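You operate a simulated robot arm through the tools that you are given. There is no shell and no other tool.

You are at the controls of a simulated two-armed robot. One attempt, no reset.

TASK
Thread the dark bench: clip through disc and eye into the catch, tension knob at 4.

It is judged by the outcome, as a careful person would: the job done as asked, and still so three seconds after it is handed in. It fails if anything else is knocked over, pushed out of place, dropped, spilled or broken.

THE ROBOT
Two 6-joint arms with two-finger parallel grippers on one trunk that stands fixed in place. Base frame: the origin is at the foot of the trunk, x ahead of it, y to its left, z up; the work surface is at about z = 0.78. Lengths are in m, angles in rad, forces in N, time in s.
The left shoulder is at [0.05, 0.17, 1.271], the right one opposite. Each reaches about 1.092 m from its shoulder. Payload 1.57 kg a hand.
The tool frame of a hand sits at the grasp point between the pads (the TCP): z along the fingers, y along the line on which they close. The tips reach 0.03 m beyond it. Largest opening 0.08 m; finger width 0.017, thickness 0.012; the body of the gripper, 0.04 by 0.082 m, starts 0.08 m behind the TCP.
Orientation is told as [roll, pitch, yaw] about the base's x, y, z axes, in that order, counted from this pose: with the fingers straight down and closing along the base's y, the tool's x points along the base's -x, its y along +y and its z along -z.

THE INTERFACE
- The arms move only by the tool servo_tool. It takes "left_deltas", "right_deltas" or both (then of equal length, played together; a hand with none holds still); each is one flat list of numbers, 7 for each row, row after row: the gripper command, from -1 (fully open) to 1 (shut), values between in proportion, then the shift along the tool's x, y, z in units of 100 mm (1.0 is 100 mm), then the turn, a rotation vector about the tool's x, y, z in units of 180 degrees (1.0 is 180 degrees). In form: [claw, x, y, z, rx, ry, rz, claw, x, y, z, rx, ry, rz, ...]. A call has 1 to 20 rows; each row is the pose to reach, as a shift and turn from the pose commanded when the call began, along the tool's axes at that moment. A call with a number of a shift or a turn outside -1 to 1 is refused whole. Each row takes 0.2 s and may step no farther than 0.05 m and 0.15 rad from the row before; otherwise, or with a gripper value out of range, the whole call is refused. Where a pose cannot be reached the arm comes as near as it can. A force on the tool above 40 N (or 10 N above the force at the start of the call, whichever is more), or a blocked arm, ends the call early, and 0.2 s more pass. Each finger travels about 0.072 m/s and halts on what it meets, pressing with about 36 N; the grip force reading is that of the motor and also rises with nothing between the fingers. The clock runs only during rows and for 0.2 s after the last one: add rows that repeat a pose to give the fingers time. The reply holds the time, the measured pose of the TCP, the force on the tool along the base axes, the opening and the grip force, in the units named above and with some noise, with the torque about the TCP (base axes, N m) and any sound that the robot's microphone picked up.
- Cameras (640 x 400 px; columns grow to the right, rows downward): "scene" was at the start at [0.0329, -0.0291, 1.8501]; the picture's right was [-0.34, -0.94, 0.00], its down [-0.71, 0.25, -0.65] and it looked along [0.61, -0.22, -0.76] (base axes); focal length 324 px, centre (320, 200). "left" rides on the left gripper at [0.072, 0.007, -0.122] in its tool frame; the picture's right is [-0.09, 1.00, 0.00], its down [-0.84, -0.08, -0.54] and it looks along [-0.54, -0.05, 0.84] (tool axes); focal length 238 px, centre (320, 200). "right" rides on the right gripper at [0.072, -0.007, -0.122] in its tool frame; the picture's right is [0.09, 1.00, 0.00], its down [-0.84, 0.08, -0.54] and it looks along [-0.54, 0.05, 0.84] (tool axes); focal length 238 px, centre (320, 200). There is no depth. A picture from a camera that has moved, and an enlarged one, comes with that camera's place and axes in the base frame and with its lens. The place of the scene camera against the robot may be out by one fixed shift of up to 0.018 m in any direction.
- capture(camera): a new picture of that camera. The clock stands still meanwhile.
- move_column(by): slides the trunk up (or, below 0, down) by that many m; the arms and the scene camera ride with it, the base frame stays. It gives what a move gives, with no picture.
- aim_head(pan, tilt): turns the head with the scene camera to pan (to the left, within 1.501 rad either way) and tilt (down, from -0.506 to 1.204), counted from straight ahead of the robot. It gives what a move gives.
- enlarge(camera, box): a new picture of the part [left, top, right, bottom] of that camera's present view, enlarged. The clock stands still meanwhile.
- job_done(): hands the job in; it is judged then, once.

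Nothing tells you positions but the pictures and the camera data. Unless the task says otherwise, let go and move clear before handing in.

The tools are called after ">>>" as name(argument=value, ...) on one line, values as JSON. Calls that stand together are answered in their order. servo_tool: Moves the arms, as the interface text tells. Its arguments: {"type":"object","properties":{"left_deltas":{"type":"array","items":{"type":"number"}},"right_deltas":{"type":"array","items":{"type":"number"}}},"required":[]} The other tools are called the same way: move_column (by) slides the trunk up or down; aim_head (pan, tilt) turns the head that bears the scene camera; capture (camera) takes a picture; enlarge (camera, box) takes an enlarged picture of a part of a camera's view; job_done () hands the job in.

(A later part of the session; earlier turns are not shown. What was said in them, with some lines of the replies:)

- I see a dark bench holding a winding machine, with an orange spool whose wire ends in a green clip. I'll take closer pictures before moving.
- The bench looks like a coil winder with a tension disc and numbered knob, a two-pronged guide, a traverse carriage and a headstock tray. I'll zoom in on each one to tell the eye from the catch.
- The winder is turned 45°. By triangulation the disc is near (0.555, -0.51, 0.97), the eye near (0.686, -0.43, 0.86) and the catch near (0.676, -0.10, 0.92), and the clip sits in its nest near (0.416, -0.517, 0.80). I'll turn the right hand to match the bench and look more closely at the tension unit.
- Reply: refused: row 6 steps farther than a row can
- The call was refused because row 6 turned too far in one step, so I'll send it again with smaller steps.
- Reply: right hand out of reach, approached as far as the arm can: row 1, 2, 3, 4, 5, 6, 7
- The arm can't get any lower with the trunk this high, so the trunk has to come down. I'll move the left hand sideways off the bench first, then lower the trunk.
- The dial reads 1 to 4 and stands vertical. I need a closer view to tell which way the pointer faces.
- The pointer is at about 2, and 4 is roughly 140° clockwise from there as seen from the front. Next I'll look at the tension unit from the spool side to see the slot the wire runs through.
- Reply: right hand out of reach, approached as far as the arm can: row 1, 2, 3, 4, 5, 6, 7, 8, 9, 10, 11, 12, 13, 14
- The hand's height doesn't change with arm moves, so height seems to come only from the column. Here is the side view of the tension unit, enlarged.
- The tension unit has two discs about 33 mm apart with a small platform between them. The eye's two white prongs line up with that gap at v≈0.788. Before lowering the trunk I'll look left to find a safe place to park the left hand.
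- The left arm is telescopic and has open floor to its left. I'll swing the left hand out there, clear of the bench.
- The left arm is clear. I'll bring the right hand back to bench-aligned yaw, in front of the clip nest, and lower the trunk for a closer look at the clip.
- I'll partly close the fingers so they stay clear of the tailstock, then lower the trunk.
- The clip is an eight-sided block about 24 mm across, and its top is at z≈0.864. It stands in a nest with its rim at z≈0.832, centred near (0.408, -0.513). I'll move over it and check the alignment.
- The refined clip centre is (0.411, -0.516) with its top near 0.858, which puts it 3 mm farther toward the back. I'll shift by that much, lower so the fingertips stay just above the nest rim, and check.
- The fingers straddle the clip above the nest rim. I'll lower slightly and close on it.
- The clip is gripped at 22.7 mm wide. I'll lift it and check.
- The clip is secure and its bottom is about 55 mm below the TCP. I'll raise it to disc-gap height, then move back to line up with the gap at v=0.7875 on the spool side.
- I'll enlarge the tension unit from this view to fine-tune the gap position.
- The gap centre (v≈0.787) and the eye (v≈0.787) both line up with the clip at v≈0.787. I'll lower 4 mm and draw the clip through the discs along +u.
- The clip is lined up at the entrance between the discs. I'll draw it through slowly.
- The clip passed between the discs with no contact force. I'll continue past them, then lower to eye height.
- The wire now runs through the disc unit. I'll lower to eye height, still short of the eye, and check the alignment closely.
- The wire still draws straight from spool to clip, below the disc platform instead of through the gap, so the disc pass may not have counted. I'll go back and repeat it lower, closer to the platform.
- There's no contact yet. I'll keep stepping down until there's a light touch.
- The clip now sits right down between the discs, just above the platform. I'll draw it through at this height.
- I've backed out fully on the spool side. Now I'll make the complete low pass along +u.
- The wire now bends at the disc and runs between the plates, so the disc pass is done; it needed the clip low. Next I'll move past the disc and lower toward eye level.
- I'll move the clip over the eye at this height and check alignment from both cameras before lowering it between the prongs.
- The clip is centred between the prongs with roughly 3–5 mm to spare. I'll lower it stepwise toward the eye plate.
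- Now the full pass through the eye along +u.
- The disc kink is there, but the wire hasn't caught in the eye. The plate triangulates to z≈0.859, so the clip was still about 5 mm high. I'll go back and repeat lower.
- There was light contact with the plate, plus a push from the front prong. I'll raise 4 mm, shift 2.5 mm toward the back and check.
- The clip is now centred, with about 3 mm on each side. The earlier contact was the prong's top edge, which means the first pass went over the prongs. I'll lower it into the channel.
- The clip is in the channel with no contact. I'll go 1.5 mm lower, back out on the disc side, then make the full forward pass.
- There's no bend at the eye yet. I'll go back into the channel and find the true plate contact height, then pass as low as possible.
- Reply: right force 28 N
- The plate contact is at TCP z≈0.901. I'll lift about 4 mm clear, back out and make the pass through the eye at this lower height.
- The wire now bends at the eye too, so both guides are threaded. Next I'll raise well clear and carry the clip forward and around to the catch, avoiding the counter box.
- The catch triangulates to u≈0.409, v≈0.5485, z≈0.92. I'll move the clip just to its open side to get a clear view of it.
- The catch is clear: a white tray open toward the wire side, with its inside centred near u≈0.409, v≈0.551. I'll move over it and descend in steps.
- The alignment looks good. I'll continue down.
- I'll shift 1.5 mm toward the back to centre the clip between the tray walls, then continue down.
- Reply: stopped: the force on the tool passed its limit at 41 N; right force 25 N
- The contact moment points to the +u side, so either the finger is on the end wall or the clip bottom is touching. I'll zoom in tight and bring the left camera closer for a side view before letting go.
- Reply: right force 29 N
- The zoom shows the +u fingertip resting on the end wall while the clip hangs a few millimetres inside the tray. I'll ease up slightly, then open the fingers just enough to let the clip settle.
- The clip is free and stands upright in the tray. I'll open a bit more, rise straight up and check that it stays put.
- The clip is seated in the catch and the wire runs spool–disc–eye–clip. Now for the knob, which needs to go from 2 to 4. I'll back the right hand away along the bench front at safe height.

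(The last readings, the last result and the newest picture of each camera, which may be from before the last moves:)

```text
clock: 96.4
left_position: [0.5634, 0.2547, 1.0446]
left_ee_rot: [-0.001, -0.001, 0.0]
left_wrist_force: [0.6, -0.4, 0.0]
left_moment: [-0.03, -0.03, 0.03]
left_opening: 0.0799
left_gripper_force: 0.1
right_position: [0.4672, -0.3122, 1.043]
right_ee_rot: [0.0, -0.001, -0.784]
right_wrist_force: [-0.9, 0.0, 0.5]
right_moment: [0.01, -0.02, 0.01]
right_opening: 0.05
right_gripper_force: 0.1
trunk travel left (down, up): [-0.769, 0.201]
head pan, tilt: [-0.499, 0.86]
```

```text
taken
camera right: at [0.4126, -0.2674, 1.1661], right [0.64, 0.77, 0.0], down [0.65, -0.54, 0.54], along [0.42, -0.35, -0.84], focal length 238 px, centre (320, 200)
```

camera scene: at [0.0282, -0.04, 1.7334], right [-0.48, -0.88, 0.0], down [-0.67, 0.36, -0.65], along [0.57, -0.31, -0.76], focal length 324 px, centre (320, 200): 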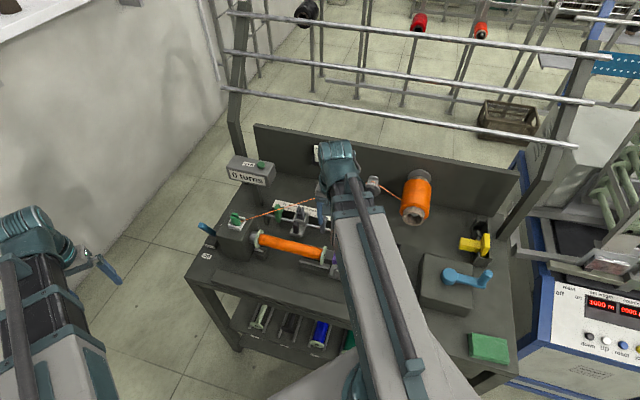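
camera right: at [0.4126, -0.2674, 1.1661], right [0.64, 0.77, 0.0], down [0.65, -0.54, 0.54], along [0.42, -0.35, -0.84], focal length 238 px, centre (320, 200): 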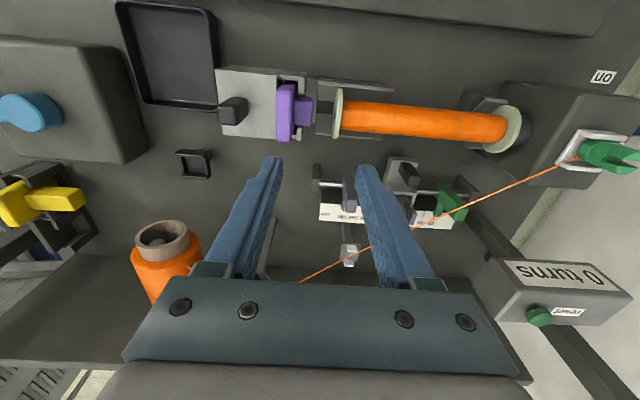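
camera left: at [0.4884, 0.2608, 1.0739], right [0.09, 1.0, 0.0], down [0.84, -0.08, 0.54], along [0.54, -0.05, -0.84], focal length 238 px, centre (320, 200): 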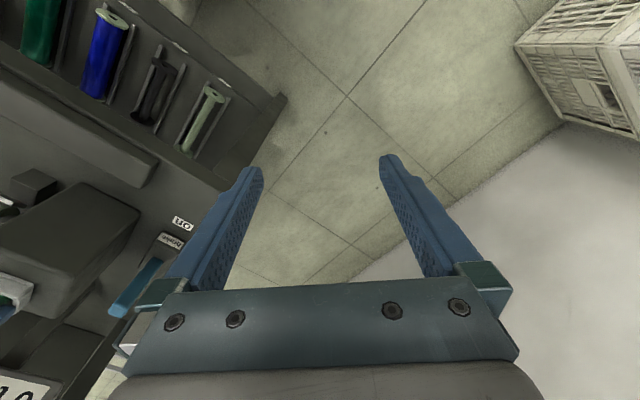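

I'll check the threading close up. Then I'll raise the trunk a little and test, above the knob, whether the wrist can point the fingers horizontally toward the dial.

>>> enlarge(camera="right", box=[280, 190, 420, 290])

>>> move_column(by=0.06)

>>> servo_tool(right_deltas=[-0.25, 0, -0.25, 0, 0, 0, 0, -0.25, -0.2, -0.5, 0, 0, 0, 0, -0.25, -0.5, -0.7, 0, 0, 0, 0, -0.25, -0.9, -0.75, 0, 0, 0, 0, -0.25, -0.9, -0.75, 0, 0, 0, 0])

>>> capture(camera="right")

>>> enlarge(camera="right", box=[260, 120, 420, 260])

```text
4.00 times, centred on (350, 240) of right
camera zoom: at [0.4126, -0.2674, 1.1661], right [0.64, 0.77, 0.0], down [0.65, -0.54, 0.54], along [0.42, -0.35, -0.84], focal length 953 px, centre (200, 40)
```

zoom: 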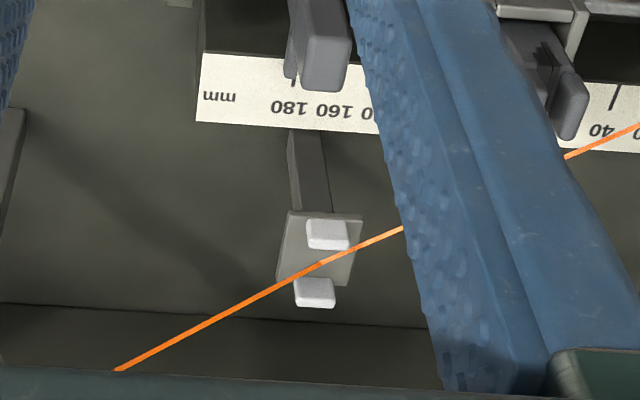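

```text
clock: 97.4
left_position: [0.5626, 0.2555, 1.104]
left_ee_rot: [0.0, 0.0, 0.0]
left_wrist_force: [-0.1, -0.5, 0.8]
left_moment: [0.0, 0.01, -0.02]
left_opening: 0.0799
left_gripper_force: 0.0
right_position: [0.4681, -0.3127, 1.1039]
right_ee_rot: [0.003, 0.0, -0.786]
right_wrist_force: [0.1, 0.3, 0.6]
right_moment: [0.03, -0.01, 0.03]
right_opening: 0.05
right_gripper_force: 0.0
trunk travel left (down, up): [-0.829, 0.141]
head pan, tilt: [-0.499, 0.86]
```

```text
clock: 98.6
left_position: [0.5617, 0.2548, 1.1033]
left_ee_rot: [0.0, 0.0, 0.0]
left_wrist_force: [0.1, 0.4, 0.3]
left_moment: [0.01, -0.02, 0.02]
left_opening: 0.08
left_gripper_force: 0.1
right_position: [0.4791, -0.431, 1.1034]
right_ee_rot: [0.002, -0.001, -0.787]
right_wrist_force: [0.5, -0.4, 0.9]
right_moment: [0.0, -0.03, -0.02]
right_opening: 0.0503
right_gripper_force: 0.1
trunk travel left (down, up): [-0.829, 0.141]
head pan, tilt: [-0.499, 0.86]
```

```text
taken
camera right: at [0.4239, -0.3856, 1.2264], right [0.64, 0.77, 0.0], down [0.64, -0.54, 0.54], along [0.42, -0.35, -0.84], focal length 238 px, centre (320, 200)
```

right: 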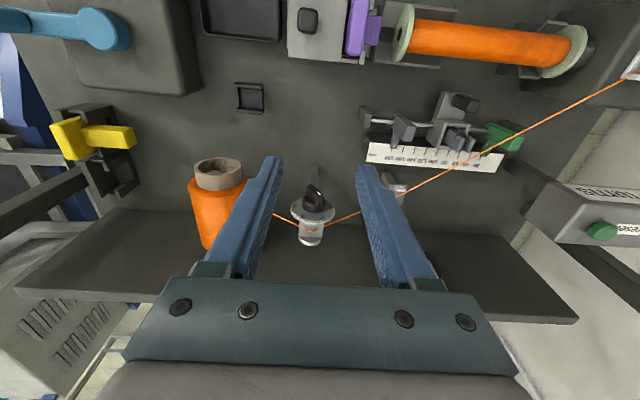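

```text
2.86 times, centred on (340, 190) of right
camera zoom: at [0.4239, -0.3856, 1.2264], right [0.64, 0.77, 0.0], down [0.64, -0.54, 0.54], along [0.42, -0.35, -0.84], focal length 681 px, centre (263, 229)
```

zoom: 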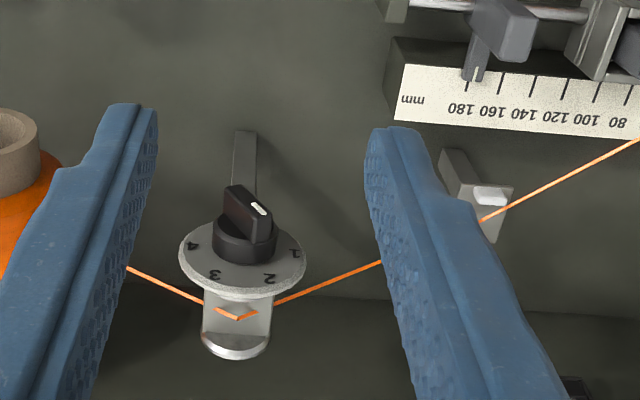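

The threading is intact through disc, eye and catch. Now I'll pitch the hand 45° to see how the wrist behaves.

>>> servo_tool(right_deltas=[-0.25, 0, 0, 0, 0, -0.042, 0, -0.25, 0, 0, 0, 0, -0.084, 0, -0.25, 0, 0, 0, 0, -0.126, 0, -0.25, 0, 0, 0, 0, -0.168, 0, -0.25, 0, 0, 0, 0, -0.21, 0, -0.25, 0, 0, 0, 0, -0.25, 0, -0.25, 0, 0, 0, 0, -0.25, 0])

>>> capture(camera="scene")

>>> capture(camera="right")

```text
clock: 100.2
left_position: [0.5614, 0.255, 1.104]
left_ee_rot: [0.001, 0.0, 0.0]
left_wrist_force: [0.4, 0.5, -0.3]
left_moment: [0.03, -0.01, 0.04]
left_opening: 0.0799
left_gripper_force: 0.0
right_position: [0.5311, -0.452, 1.1693]
right_ee_rot: [0.004, -0.788, -0.788]
right_wrist_force: [-0.2, 0.6, 0.1]
right_moment: [0.01, -0.03, -0.02]
right_opening: 0.05
right_gripper_force: 0.0
right hand out of reach, approached as far as the arm can: row 2, 3, 4, 5, 6, 7
trunk travel left (down, up): [-0.829, 0.141]
head pan, tilt: [-0.499, 0.86]
```

```text
taken
camera scene: at [0.0278, -0.0401, 1.7934], right [-0.48, -0.88, 0.0], down [-0.67, 0.36, -0.65], along [0.57, -0.31, -0.76], focal length 324 px, centre (320, 200)
```

scene: 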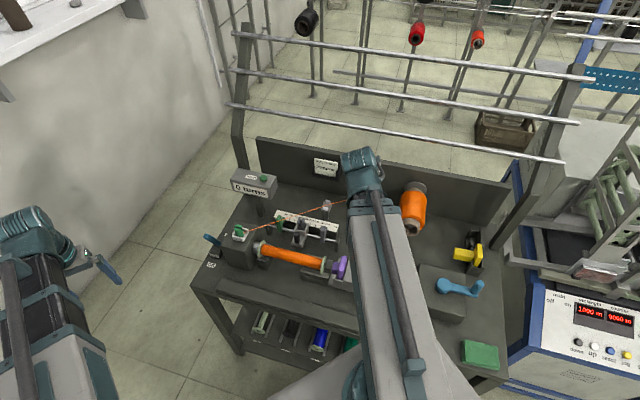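

```text
taken
camera right: at [0.4296, -0.3607, 1.2043], right [0.66, 0.75, -0.06], down [0.2, -0.09, 0.98], along [0.73, -0.65, -0.21], focal length 238 px, centre (320, 200)
```

right: 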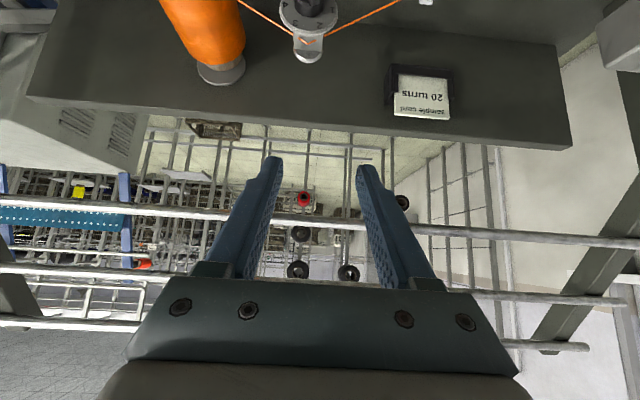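

The wrist centre sits 0.223 m above the TCP, and the arm can't retract far enough to face the dial squarely. I'll go back to fingers-down and turn the paddle by pushing its end with the closed fingertips, using the column for height.

>>> servo_tool(right_deltas=[-0.25, 0, 0, 0, 0, 0.042, 0, -0.25, 0, 0, 0, 0, 0.084, 0, -0.25, 0, 0, 0, 0, 0.126, 0, -0.25, 0, 0, 0, 0, 0.168, 0, -0.25, 0, 0, 0, 0, 0.21, 0, -0.25, 0, 0, 0, 0, 0.25, 0, -0.25, 0, 0, 0, 0, 0.25, 0])

>>> capture(camera="right")

```text
clock: 101.8
left_position: [0.5622, 0.2545, 1.104]
left_ee_rot: [-0.001, 0.0, 0.001]
left_wrist_force: [0.8, 0.5, 0.1]
left_moment: [-0.02, -0.01, 0.06]
left_opening: 0.08
left_gripper_force: 0.1
right_position: [0.53, -0.4544, 1.1053]
right_ee_rot: [0.002, -0.001, -0.785]
right_wrist_force: [-1.4, 0.0, 0.7]
right_moment: [0.0, -0.01, -0.04]
right_opening: 0.0501
right_gripper_force: 0.0
right hand out of reach, approached as far as the arm can: row 1, 2, 3, 4, 5, 6, 7
trunk travel left (down, up): [-0.829, 0.141]
head pan, tilt: [-0.499, 0.86]
```

```text
taken
camera right: at [0.4751, -0.4097, 1.2264], right [0.64, 0.77, 0.0], down [0.65, -0.54, 0.54], along [0.42, -0.35, -0.84], focal length 238 px, centre (320, 200)
```

right: 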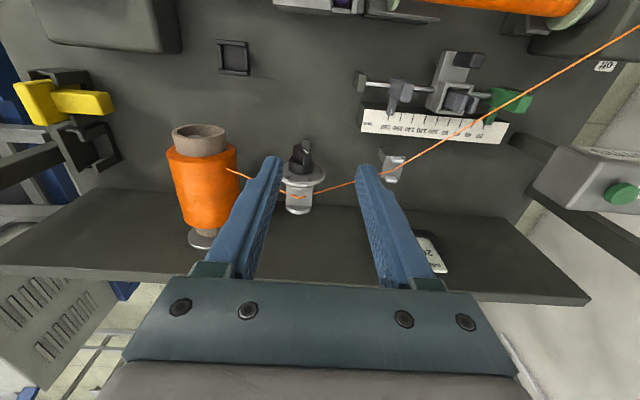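

>>> enlarge(camera="right", box=[260, 120, 360, 220])

>>> enlarge(camera="scene", box=[330, 140, 430, 220])

```text
4.00 times, centred on (310, 170) of right
camera zoom: at [0.4751, -0.4097, 1.2264], right [0.64, 0.77, 0.0], down [0.65, -0.54, 0.54], along [0.42, -0.35, -0.84], focal length 953 px, centre (360, 320)
```

zoom: 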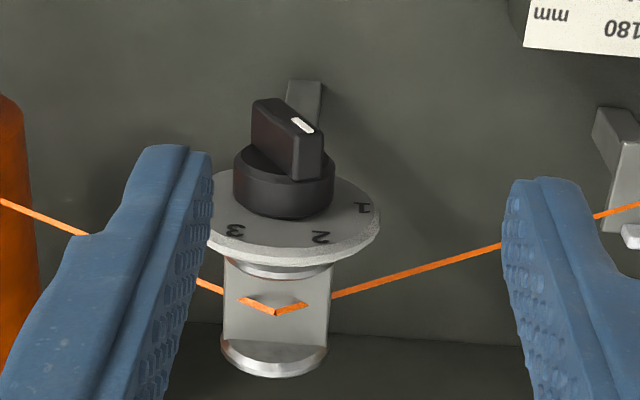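

```text
5.00 times, centred on (380, 180) of scene
camera zoom: at [0.0278, -0.0399, 1.7934], right [-0.48, -0.88, 0.0], down [-0.67, 0.36, -0.65], along [0.57, -0.31, -0.76], focal length 1622 px, centre (20, 300)
```

zoom: 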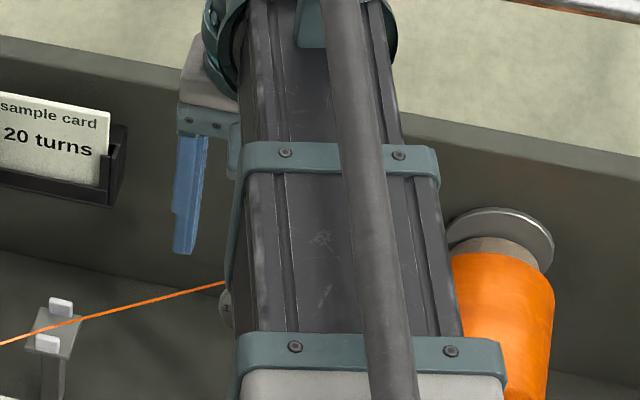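

From this view the label positions fit 1, 2, 3 and 4 at 0°, 60°, 120° and 180° around a centre of u0≈0.0345, z0≈0.970. So 4 means the paddle horizontal with the mark toward the spool side. I'll close the fingers and position them on the +u side of the paddle, just in front of the dial.

>>> servo_tool(right_deltas=[0.3, -0.1, 0.05, 0, 0, 0, 0, 1, -0.2, 0.1, 0, 0, 0, 0, 1, -0.304, 0.155, 0, 0, 0, 0, 1, -0.304, 0.155, 0, 0, 0, 0, 1, -0.304, 0.155, 0, 0, 0, 0])

>>> move_column(by=-0.07)

>>> capture(camera="right")

>>> enlarge(camera="right", box=[250, 110, 370, 220])

```text
clock: 103.0
left_position: [0.5621, 0.2554, 1.1035]
left_ee_rot: [0.0, 0.002, 0.001]
left_wrist_force: [1.1, -0.3, 0.6]
left_moment: [0.02, 0.01, 0.0]
left_opening: 0.0798
left_gripper_force: 0.1
right_position: [0.5631, -0.467, 1.1034]
right_ee_rot: [0.003, -0.002, -0.786]
right_wrist_force: [0.5, 0.1, 0.0]
right_moment: [0.0, 0.0, -0.05]
right_opening: 0.0
right_gripper_force: 21.7
trunk travel left (down, up): [-0.829, 0.141]
head pan, tilt: [-0.499, 0.86]
```

```text
clock: 104.0
left_position: [0.5612, 0.2552, 1.0342]
left_ee_rot: [0.0, 0.001, -0.001]
left_wrist_force: [-0.1, 0.1, 0.4]
left_moment: [0.0, 0.02, 0.02]
left_opening: 0.08
left_gripper_force: 0.0
right_position: [0.5624, -0.4667, 1.0344]
right_ee_rot: [0.002, -0.002, -0.786]
right_wrist_force: [0.0, -0.5, -0.2]
right_moment: [-0.02, 0.03, 0.0]
right_opening: 0.0
right_gripper_force: 21.3
trunk travel left (down, up): [-0.759, 0.211]
head pan, tilt: [-0.499, 0.86]
```

```text
taken
camera right: at [0.507, -0.421, 1.1563], right [0.64, 0.77, 0.0], down [0.64, -0.54, 0.54], along [0.42, -0.35, -0.84], focal length 238 px, centre (320, 200)
```

right: 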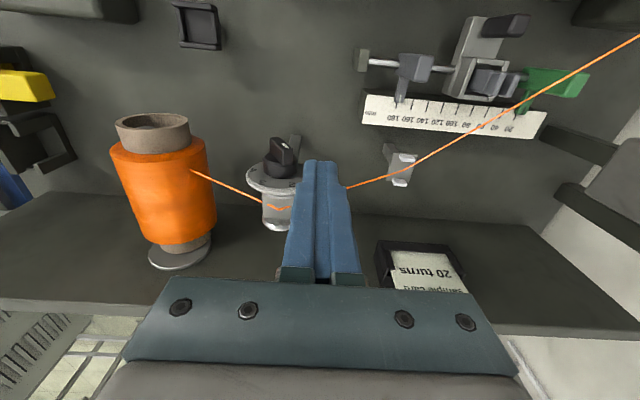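

```text
3.64 times, centred on (310, 165) of right
camera zoom: at [0.507, -0.421, 1.1563], right [0.64, 0.77, 0.0], down [0.64, -0.54, 0.54], along [0.42, -0.35, -0.84], focal length 867 px, centre (356, 327)
```

zoom: 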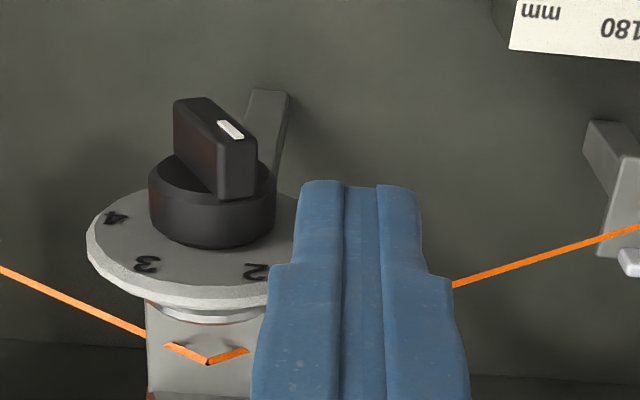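

>>> servo_tool(right_deltas=[1, 0.012, 0, 0, 0, 0, 0, 1, 0.012, 0, 0, 0, 0, 0])

>>> move_column(by=-0.025)

>>> enlarge(camera="right", box=[240, 110, 370, 220])

>>> enlarge(camera="scene", box=[330, 140, 430, 220])

```text
clock: 104.7
left_position: [0.562, 0.2549, 1.0349]
left_ee_rot: [0.0, 0.0, 0.001]
left_wrist_force: [0.0, -0.5, 0.4]
left_moment: [0.02, 0.01, -0.03]
left_opening: 0.0799
left_gripper_force: 0.1
right_position: [0.5613, -0.4649, 1.0335]
right_ee_rot: [0.0, -0.001, -0.787]
right_wrist_force: [0.6, -0.7, -0.3]
right_moment: [0.01, 0.01, 0.02]
right_opening: 0.0001
right_gripper_force: 21.6
trunk travel left (down, up): [-0.759, 0.211]
head pan, tilt: [-0.499, 0.86]
```

```text
clock: 105.4
left_position: [0.5619, 0.2552, 1.0099]
left_ee_rot: [-0.001, 0.001, 0.0]
left_wrist_force: [0.3, 0.3, 0.3]
left_moment: [0.0, -0.01, 0.02]
left_opening: 0.08
left_gripper_force: 0.0
right_position: [0.5614, -0.4655, 1.009]
right_ee_rot: [0.001, 0.0, -0.785]
right_wrist_force: [0.5, -0.5, 0.0]
right_moment: [-0.02, 0.01, -0.02]
right_opening: 0.0
right_gripper_force: 20.8
trunk travel left (down, up): [-0.734, 0.236]
head pan, tilt: [-0.499, 0.86]
```

```text
3.64 times, centred on (305, 165) of right
camera zoom: at [0.5059, -0.42, 1.1312], right [0.64, 0.77, 0.0], down [0.64, -0.54, 0.54], along [0.42, -0.35, -0.84], focal length 867 px, centre (374, 327)
```

zoom: 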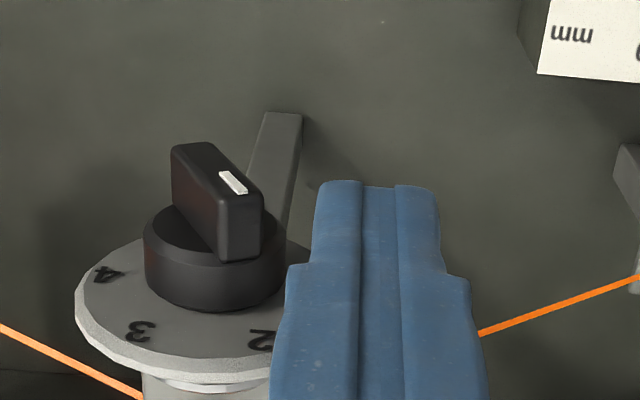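

```text
5.00 times, centred on (380, 180) of scene
camera zoom: at [0.0278, -0.0401, 1.6984], right [-0.48, -0.88, 0.0], down [-0.67, 0.36, -0.65], along [0.57, -0.31, -0.76], focal length 1622 px, centre (20, 300)
```

zoom: 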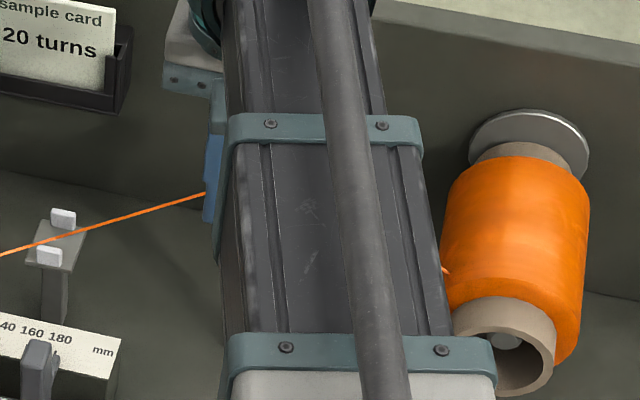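

The fingertip is level with the upper part of the paddle and overlaps it by about 10 mm. I'll push toward -u slowly.

>>> servo_tool(right_deltas=[1, 0, -0.04, 0, 0, 0, 0, 1, 0, -0.08, 0, 0, 0, 0, 1, 0, -0.12, 0, 0, 0, 0, 1, 0, -0.16, 0, 0, 0, 0, 1, 0, -0.2, 0, 0, 0, 0])

>>> enlarge(camera="right", box=[240, 110, 370, 220])

```text
clock: 106.6
left_position: [0.5621, 0.2564, 1.0094]
left_ee_rot: [-0.001, 0.0, 0.002]
left_wrist_force: [0.3, -0.2, -0.6]
left_moment: [0.01, -0.02, 0.01]
left_opening: 0.08
left_gripper_force: 0.0
right_position: [0.5488, -0.4771, 1.0097]
right_ee_rot: [0.004, -0.006, -0.782]
right_wrist_force: [9.3, 1.3, 18.5]
right_moment: [-0.06, -0.12, 0.06]
right_opening: 0.0
right_gripper_force: 21.5
trunk travel left (down, up): [-0.734, 0.236]
head pan, tilt: [-0.499, 0.86]
```

```text
3.64 times, centred on (305, 165) of right
camera zoom: at [0.493, -0.432, 1.1319], right [0.64, 0.77, 0.0], down [0.64, -0.54, 0.55], along [0.42, -0.35, -0.84], focal length 867 px, centre (374, 327)
```

zoom: 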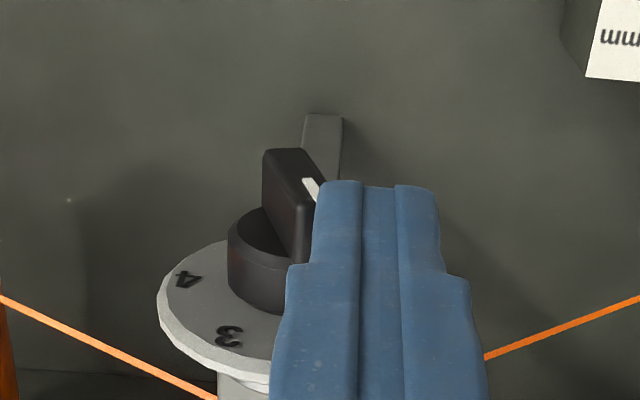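

The fingertip's corner is riding on the paddle end and pushing upward. I'll back off, lower 5 mm so the finger's side face does the pushing, and go again.

>>> servo_tool(right_deltas=[1, 0, 0.05, 0, 0, 0, 0, 1, 0, 0.1, 0, 0, 0, 0, 1, 0, 0.1, 0, 0, 0, 0])

>>> move_column(by=-0.006)

>>> servo_tool(right_deltas=[1, 0, -0.04, 0, 0, 0, 0, 1, 0, -0.08, 0, 0, 0, 0, 1, 0, -0.12, 0, 0, 0, 0, 1, 0, -0.15, 0, 0, 0, 0, 1, 0, -0.15, 0, 0, 0, 0])

>>> enlarge(camera="right", box=[240, 110, 370, 220])

```text
clock: 107.4
left_position: [0.5621, 0.2554, 1.0092]
left_ee_rot: [0.001, -0.001, 0.0]
left_wrist_force: [-0.6, 0.1, 0.8]
left_moment: [-0.04, 0.01, 0.01]
left_opening: 0.0801
left_gripper_force: 0.0
right_position: [0.5531, -0.4724, 1.0086]
right_ee_rot: [0.001, -0.002, -0.786]
right_wrist_force: [-0.5, 0.3, 1.0]
right_moment: [-0.01, -0.01, 0.0]
right_opening: 0.0001
right_gripper_force: 21.2
trunk travel left (down, up): [-0.734, 0.236]
head pan, tilt: [-0.499, 0.86]
```

```text
clock: 107.9
left_position: [0.5629, 0.2548, 1.0019]
left_ee_rot: [0.002, -0.001, 0.001]
left_wrist_force: [0.2, 0.7, -0.3]
left_moment: [0.01, -0.01, -0.02]
left_opening: 0.08
left_gripper_force: 0.1
right_position: [0.5536, -0.4717, 1.0031]
right_ee_rot: [0.002, -0.003, -0.785]
right_wrist_force: [-1.0, -0.2, -0.2]
right_moment: [0.02, 0.0, -0.01]
right_opening: 0.0001
right_gripper_force: 21.3
trunk travel left (down, up): [-0.728, 0.242]
head pan, tilt: [-0.499, 0.86]
```

```text
clock: 109.1
left_position: [0.5623, 0.2561, 1.0017]
left_ee_rot: [0.002, 0.0, 0.0]
left_wrist_force: [-0.5, 0.9, 0.6]
left_moment: [-0.01, 0.01, 0.01]
left_opening: 0.08
left_gripper_force: 0.1
right_position: [0.5433, -0.484, 1.0029]
right_ee_rot: [0.002, -0.002, -0.783]
right_wrist_force: [0.0, 0.3, -0.2]
right_moment: [0.03, -0.03, 0.01]
right_opening: 0.0
right_gripper_force: 21.2
trunk travel left (down, up): [-0.728, 0.242]
head pan, tilt: [-0.499, 0.86]
```

```text
3.64 times, centred on (305, 165) of right
camera zoom: at [0.4885, -0.438, 1.125], right [0.64, 0.77, 0.0], down [0.64, -0.54, 0.54], along [0.42, -0.35, -0.84], focal length 867 px, centre (374, 327)
```

zoom: 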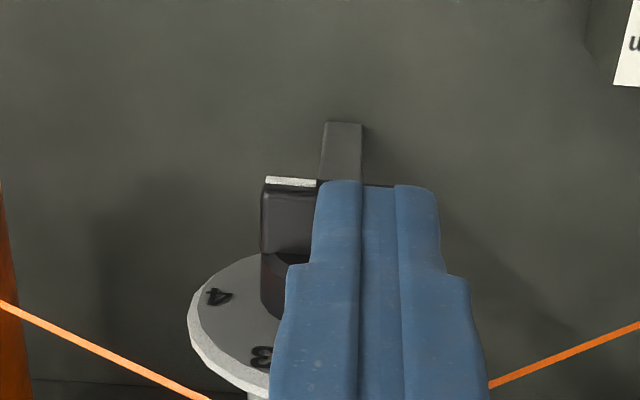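

The knob has swung round: the paddle is horizontal with its mark toward the 4 side. I'll lift straight up and check it.

>>> move_column(by=0.05)

>>> servo_tool(right_deltas=[1, 0.2, 0, 0, 0, 0, 0, 1, 0.45, 0, 0, 0, 0, 0, 1, 0.7, 0, 0, 0, 0, 0, 1, 0.7, 0, 0, 0, 0, 0])

>>> capture(camera="right")

>>> enlarge(camera="right", box=[260, 160, 380, 280])

```text
clock: 110.0
left_position: [0.5631, 0.2543, 1.0539]
left_ee_rot: [-0.001, 0.001, 0.0]
left_wrist_force: [0.0, 0.4, -0.9]
left_moment: [0.01, 0.03, -0.01]
left_opening: 0.0799
left_gripper_force: 0.0
right_position: [0.5447, -0.483, 1.0525]
right_ee_rot: [0.001, 0.0, -0.787]
right_wrist_force: [0.3, -0.6, -1.0]
right_moment: [0.01, -0.01, 0.03]
right_opening: 0.0001
right_gripper_force: 21.1
trunk travel left (down, up): [-0.778, 0.192]
head pan, tilt: [-0.499, 0.86]
```

```text
clock: 111.0
left_position: [0.5626, 0.2545, 1.0539]
left_ee_rot: [0.0, 0.0, 0.0]
left_wrist_force: [-0.1, 0.1, 1.1]
left_moment: [-0.01, 0.0, -0.03]
left_opening: 0.0798
left_gripper_force: 0.0
right_position: [0.4962, -0.4333, 1.0532]
right_ee_rot: [0.001, -0.002, -0.786]
right_wrist_force: [-0.6, -0.3, 0.0]
right_moment: [0.0, -0.03, 0.01]
right_opening: 0.0
right_gripper_force: 21.5
trunk travel left (down, up): [-0.778, 0.192]
head pan, tilt: [-0.499, 0.86]
```

```text
taken
camera right: at [0.4412, -0.3883, 1.1751], right [0.64, 0.77, 0.0], down [0.64, -0.54, 0.54], along [0.42, -0.35, -0.84], focal length 238 px, centre (320, 200)
```

right: 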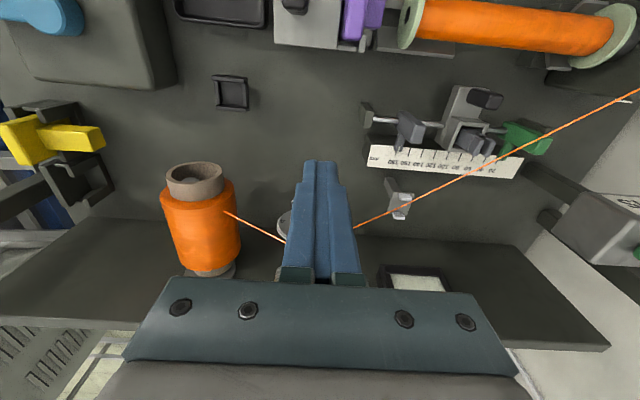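

```text
3.33 times, centred on (320, 220) of right
camera zoom: at [0.4412, -0.3883, 1.1751], right [0.64, 0.77, 0.0], down [0.64, -0.54, 0.54], along [0.42, -0.35, -0.84], focal length 794 px, centre (320, 133)
```

zoom: 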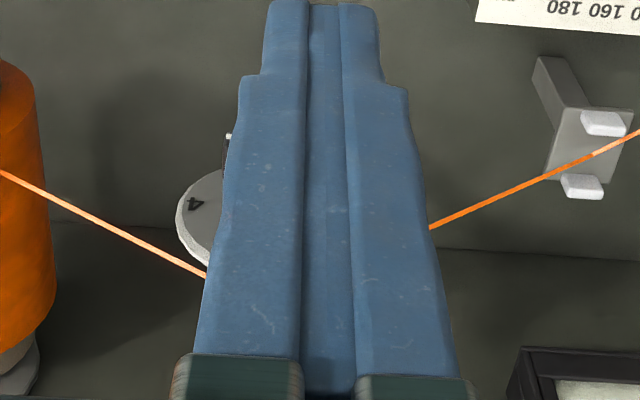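

>>> servo_tool(right_deltas=[0, 0, 0, -0.0, 0, 0, 0, -1, 0, 0, 0, 0, 0, 0, -1, 0, 0, 0, 0, 0, 0, -1, 0, 0, 0, 0, 0, 0])

>>> enlarge(camera="right", box=[260, 160, 380, 280])

>>> enlarge(camera="scene", box=[200, 150, 420, 290])

```text
clock: 112.0
left_position: [0.5628, 0.2555, 1.0529]
left_ee_rot: [-0.001, 0.0, 0.001]
left_wrist_force: [0.0, -1.1, 0.1]
left_moment: [-0.01, -0.01, -0.01]
left_opening: 0.0802
left_gripper_force: 0.0
right_position: [0.496, -0.4334, 1.0527]
right_ee_rot: [0.002, -0.003, -0.784]
right_wrist_force: [-0.1, -0.1, 0.0]
right_moment: [-0.03, -0.02, 0.03]
right_opening: 0.08
right_gripper_force: 0.1
trunk travel left (down, up): [-0.778, 0.192]
head pan, tilt: [-0.499, 0.86]
```

```text
3.33 times, centred on (320, 220) of right
camera zoom: at [0.4411, -0.3883, 1.1752], right [0.64, 0.77, 0.0], down [0.64, -0.54, 0.54], along [0.42, -0.35, -0.84], focal length 794 px, centre (320, 133)
```

zoom: 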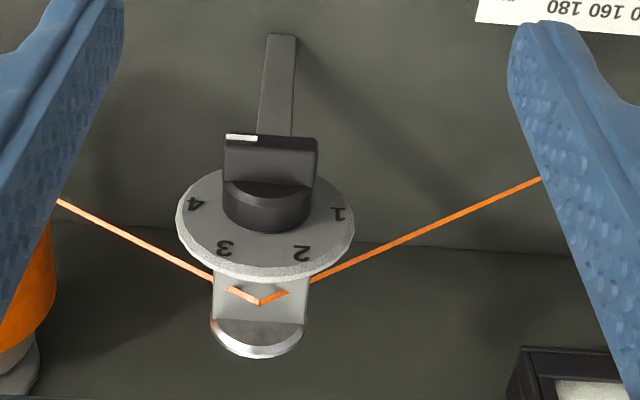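

```text
2.86 times, centred on (310, 220) of scene
camera zoom: at [0.028, -0.0401, 1.7424], right [-0.48, -0.88, 0.0], down [-0.67, 0.36, -0.65], along [0.57, -0.31, -0.76], focal length 927 px, centre (349, 143)
```

zoom: 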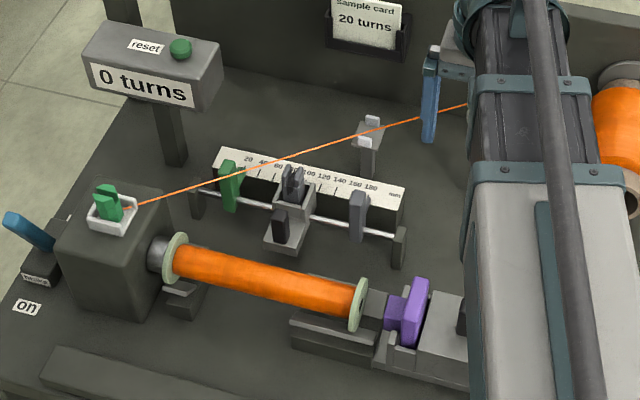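

The pointer is at 4 and the paddle is parallel to the 1–4 line. The wire runs through disc and eye to the clip in the catch. I'll raise both hands clear and do a final check.

>>> move_column(by=0.12)

>>> servo_tool(right_deltas=[-1, 0.2, -0.25, 0, 0, 0, 0, -1, 0.4, -0.5, 0, 0, 0, 0, -1, 0.6, -0.75, 0, 0, 0, 0, -1, 0.6, -1.0, 0, 0, 0, 0, -1, 0.6, -1.0, 0, 0, 0, 0])

>>> capture(camera="right")

>>> capture(camera="scene")

>>> enlarge(camera="scene", box=[200, 150, 440, 290])

>>> enlarge(camera="right", box=[280, 130, 460, 260])

```text
clock: 113.5
left_position: [0.5628, 0.2545, 1.1719]
left_ee_rot: [0.001, -0.001, -0.001]
left_wrist_force: [1.2, 0.0, -0.3]
left_moment: [0.01, -0.03, -0.01]
left_opening: 0.0801
left_gripper_force: 0.0
right_position: [0.4956, -0.4337, 1.1728]
right_ee_rot: [0.001, -0.001, -0.786]
right_wrist_force: [0.1, 0.4, -0.5]
right_moment: [-0.01, 0.01, 0.0]
right_opening: 0.0798
right_gripper_force: 0.1
trunk travel left (down, up): [-0.898, 0.072]
head pan, tilt: [-0.499, 0.86]
```

```text
clock: 114.7
left_position: [0.5626, 0.2549, 1.1732]
left_ee_rot: [-0.001, 0.0, -0.001]
left_wrist_force: [0.2, -0.4, -0.7]
left_moment: [-0.01, 0.01, -0.02]
left_opening: 0.08
left_gripper_force: 0.0
right_position: [0.3837, -0.4624, 1.1729]
right_ee_rot: [0.003, -0.003, -0.784]
right_wrist_force: [-0.1, 0.4, 0.7]
right_moment: [0.0, 0.03, -0.01]
right_opening: 0.0798
right_gripper_force: 0.1
trunk travel left (down, up): [-0.898, 0.072]
head pan, tilt: [-0.499, 0.86]
```

```text
taken
camera right: at [0.328, -0.4166, 1.2953], right [0.64, 0.77, 0.0], down [0.65, -0.54, 0.54], along [0.42, -0.35, -0.84], focal length 238 px, centre (320, 200)
```

right: 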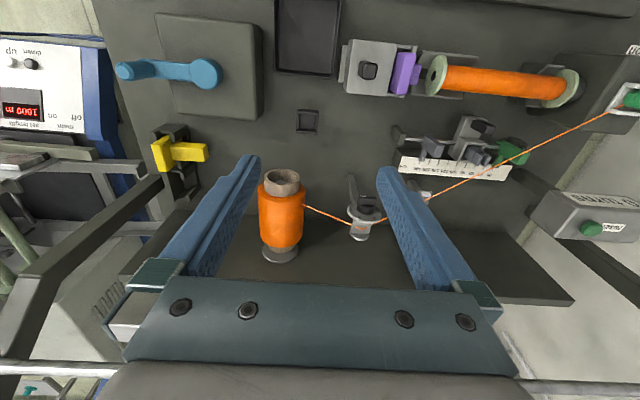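

```text
taken
camera scene: at [0.0279, -0.0397, 1.8624], right [-0.48, -0.88, 0.0], down [-0.67, 0.36, -0.65], along [0.57, -0.31, -0.76], focal length 324 px, centre (320, 200)
```

scene: 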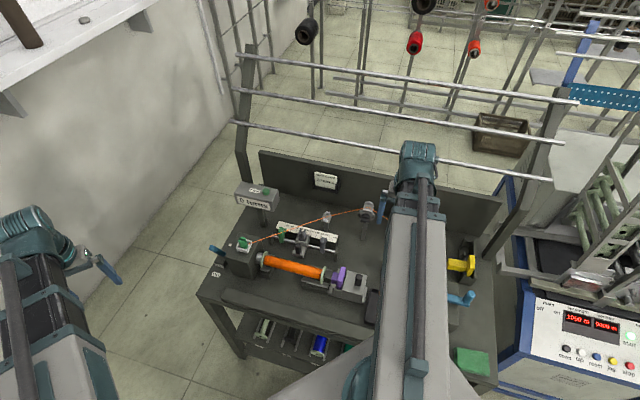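

```text
2.67 times, centred on (320, 220) of scene
camera zoom: at [0.0279, -0.0397, 1.8624], right [-0.48, -0.88, 0.0], down [-0.67, 0.36, -0.65], along [0.57, -0.31, -0.76], focal length 865 px, centre (320, 147)
```

zoom: 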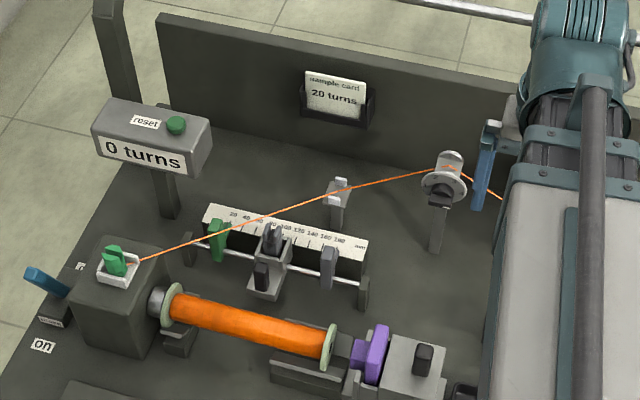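

```text
3.08 times, centred on (370, 195) of right
camera zoom: at [0.328, -0.4166, 1.2953], right [0.64, 0.77, 0.0], down [0.65, -0.54, 0.54], along [0.42, -0.35, -0.84], focal length 733 px, centre (166, 215)
```

zoom: 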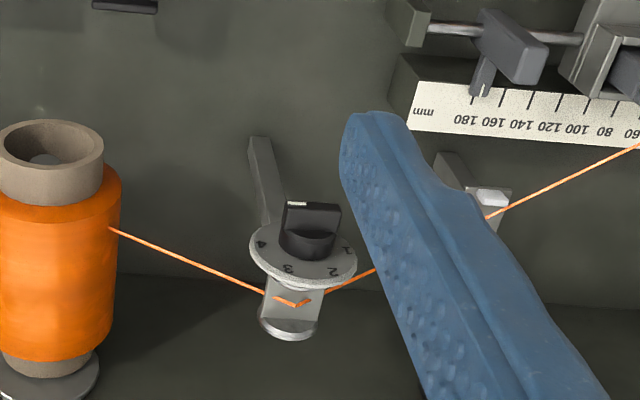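

>>> enlarge(camera="scene", box=[222, 222, 272, 262])

>>> enlarge(camera="scene", box=[340, 190, 390, 230])

>>> enlarge(camera="scene", box=[300, 200, 350, 240])

```text
10.00 times, centred on (247, 242) of scene
camera zoom: at [0.0279, -0.0397, 1.8624], right [-0.48, -0.88, 0.0], down [-0.67, 0.36, -0.65], along [0.57, -0.31, -0.76], focal length 3244 px, centre (1050, -220)
```

zoom: 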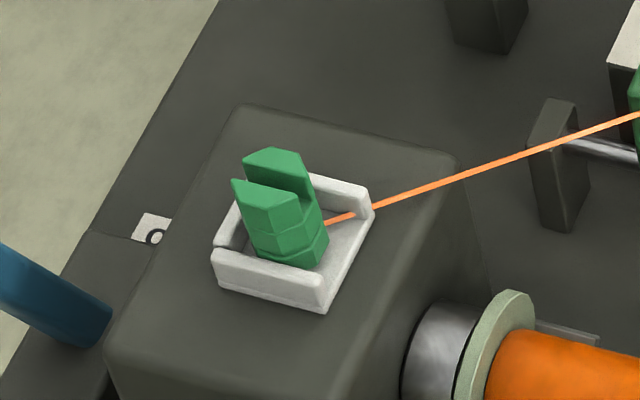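

```text
10.00 times, centred on (365, 210) of scene
camera zoom: at [0.0279, -0.0397, 1.8624], right [-0.48, -0.88, 0.0], down [-0.67, 0.36, -0.65], along [0.57, -0.31, -0.76], focal length 3244 px, centre (-130, 100)
```

zoom: 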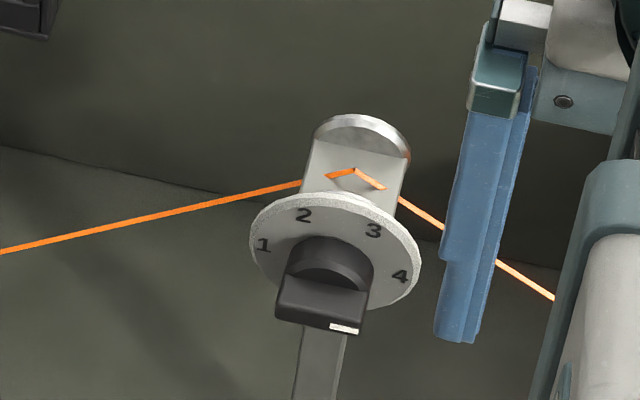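

```text
10.00 times, centred on (325, 220) of scene
camera zoom: at [0.0279, -0.0397, 1.8624], right [-0.48, -0.88, 0.0], down [-0.67, 0.36, -0.65], along [0.57, -0.31, -0.76], focal length 3244 px, centre (270, 0)
```

zoom: 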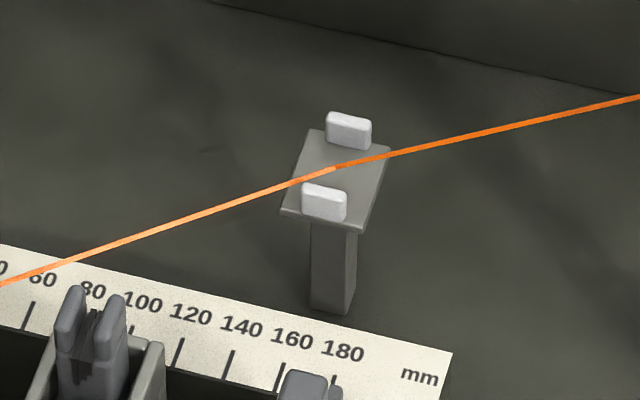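

The wire runs from the spool between the discs and between the eye's prongs to the clip, which is standing in the catch. The knob's mark is on 4. Both hands are open and clear, and nothing else has moved. I'm handing it in.

>>> job_done()

```text
The job is handed in.
```

The dark bench is threaded and the job is handed in. The clip went through the tension disc and the eye and now stands in the catch. The tension knob is at 4, moved from 2.

- **Threading:** in the last pictures the wire bends at the disc and passes between the eye's two prongs on its way to the clip. The first passes through the disc and the eye were too high to catch, so I repeated both with the clip lower.
- **Contacts:** while lining up, the clip touched the eye's front prong and its plate, and a fingertip rested on the catch's end wall. The catch contact reached about 41 N and stopped that move.
- **Knob:** I turned it by pushing the paddle with closed fingertips, because the arm couldn't reach it square-on. Its mark lines up with 4.
- **State at hand-in:** both hands were open and clear. I saw nothing else knocked or moved in the final pictures.
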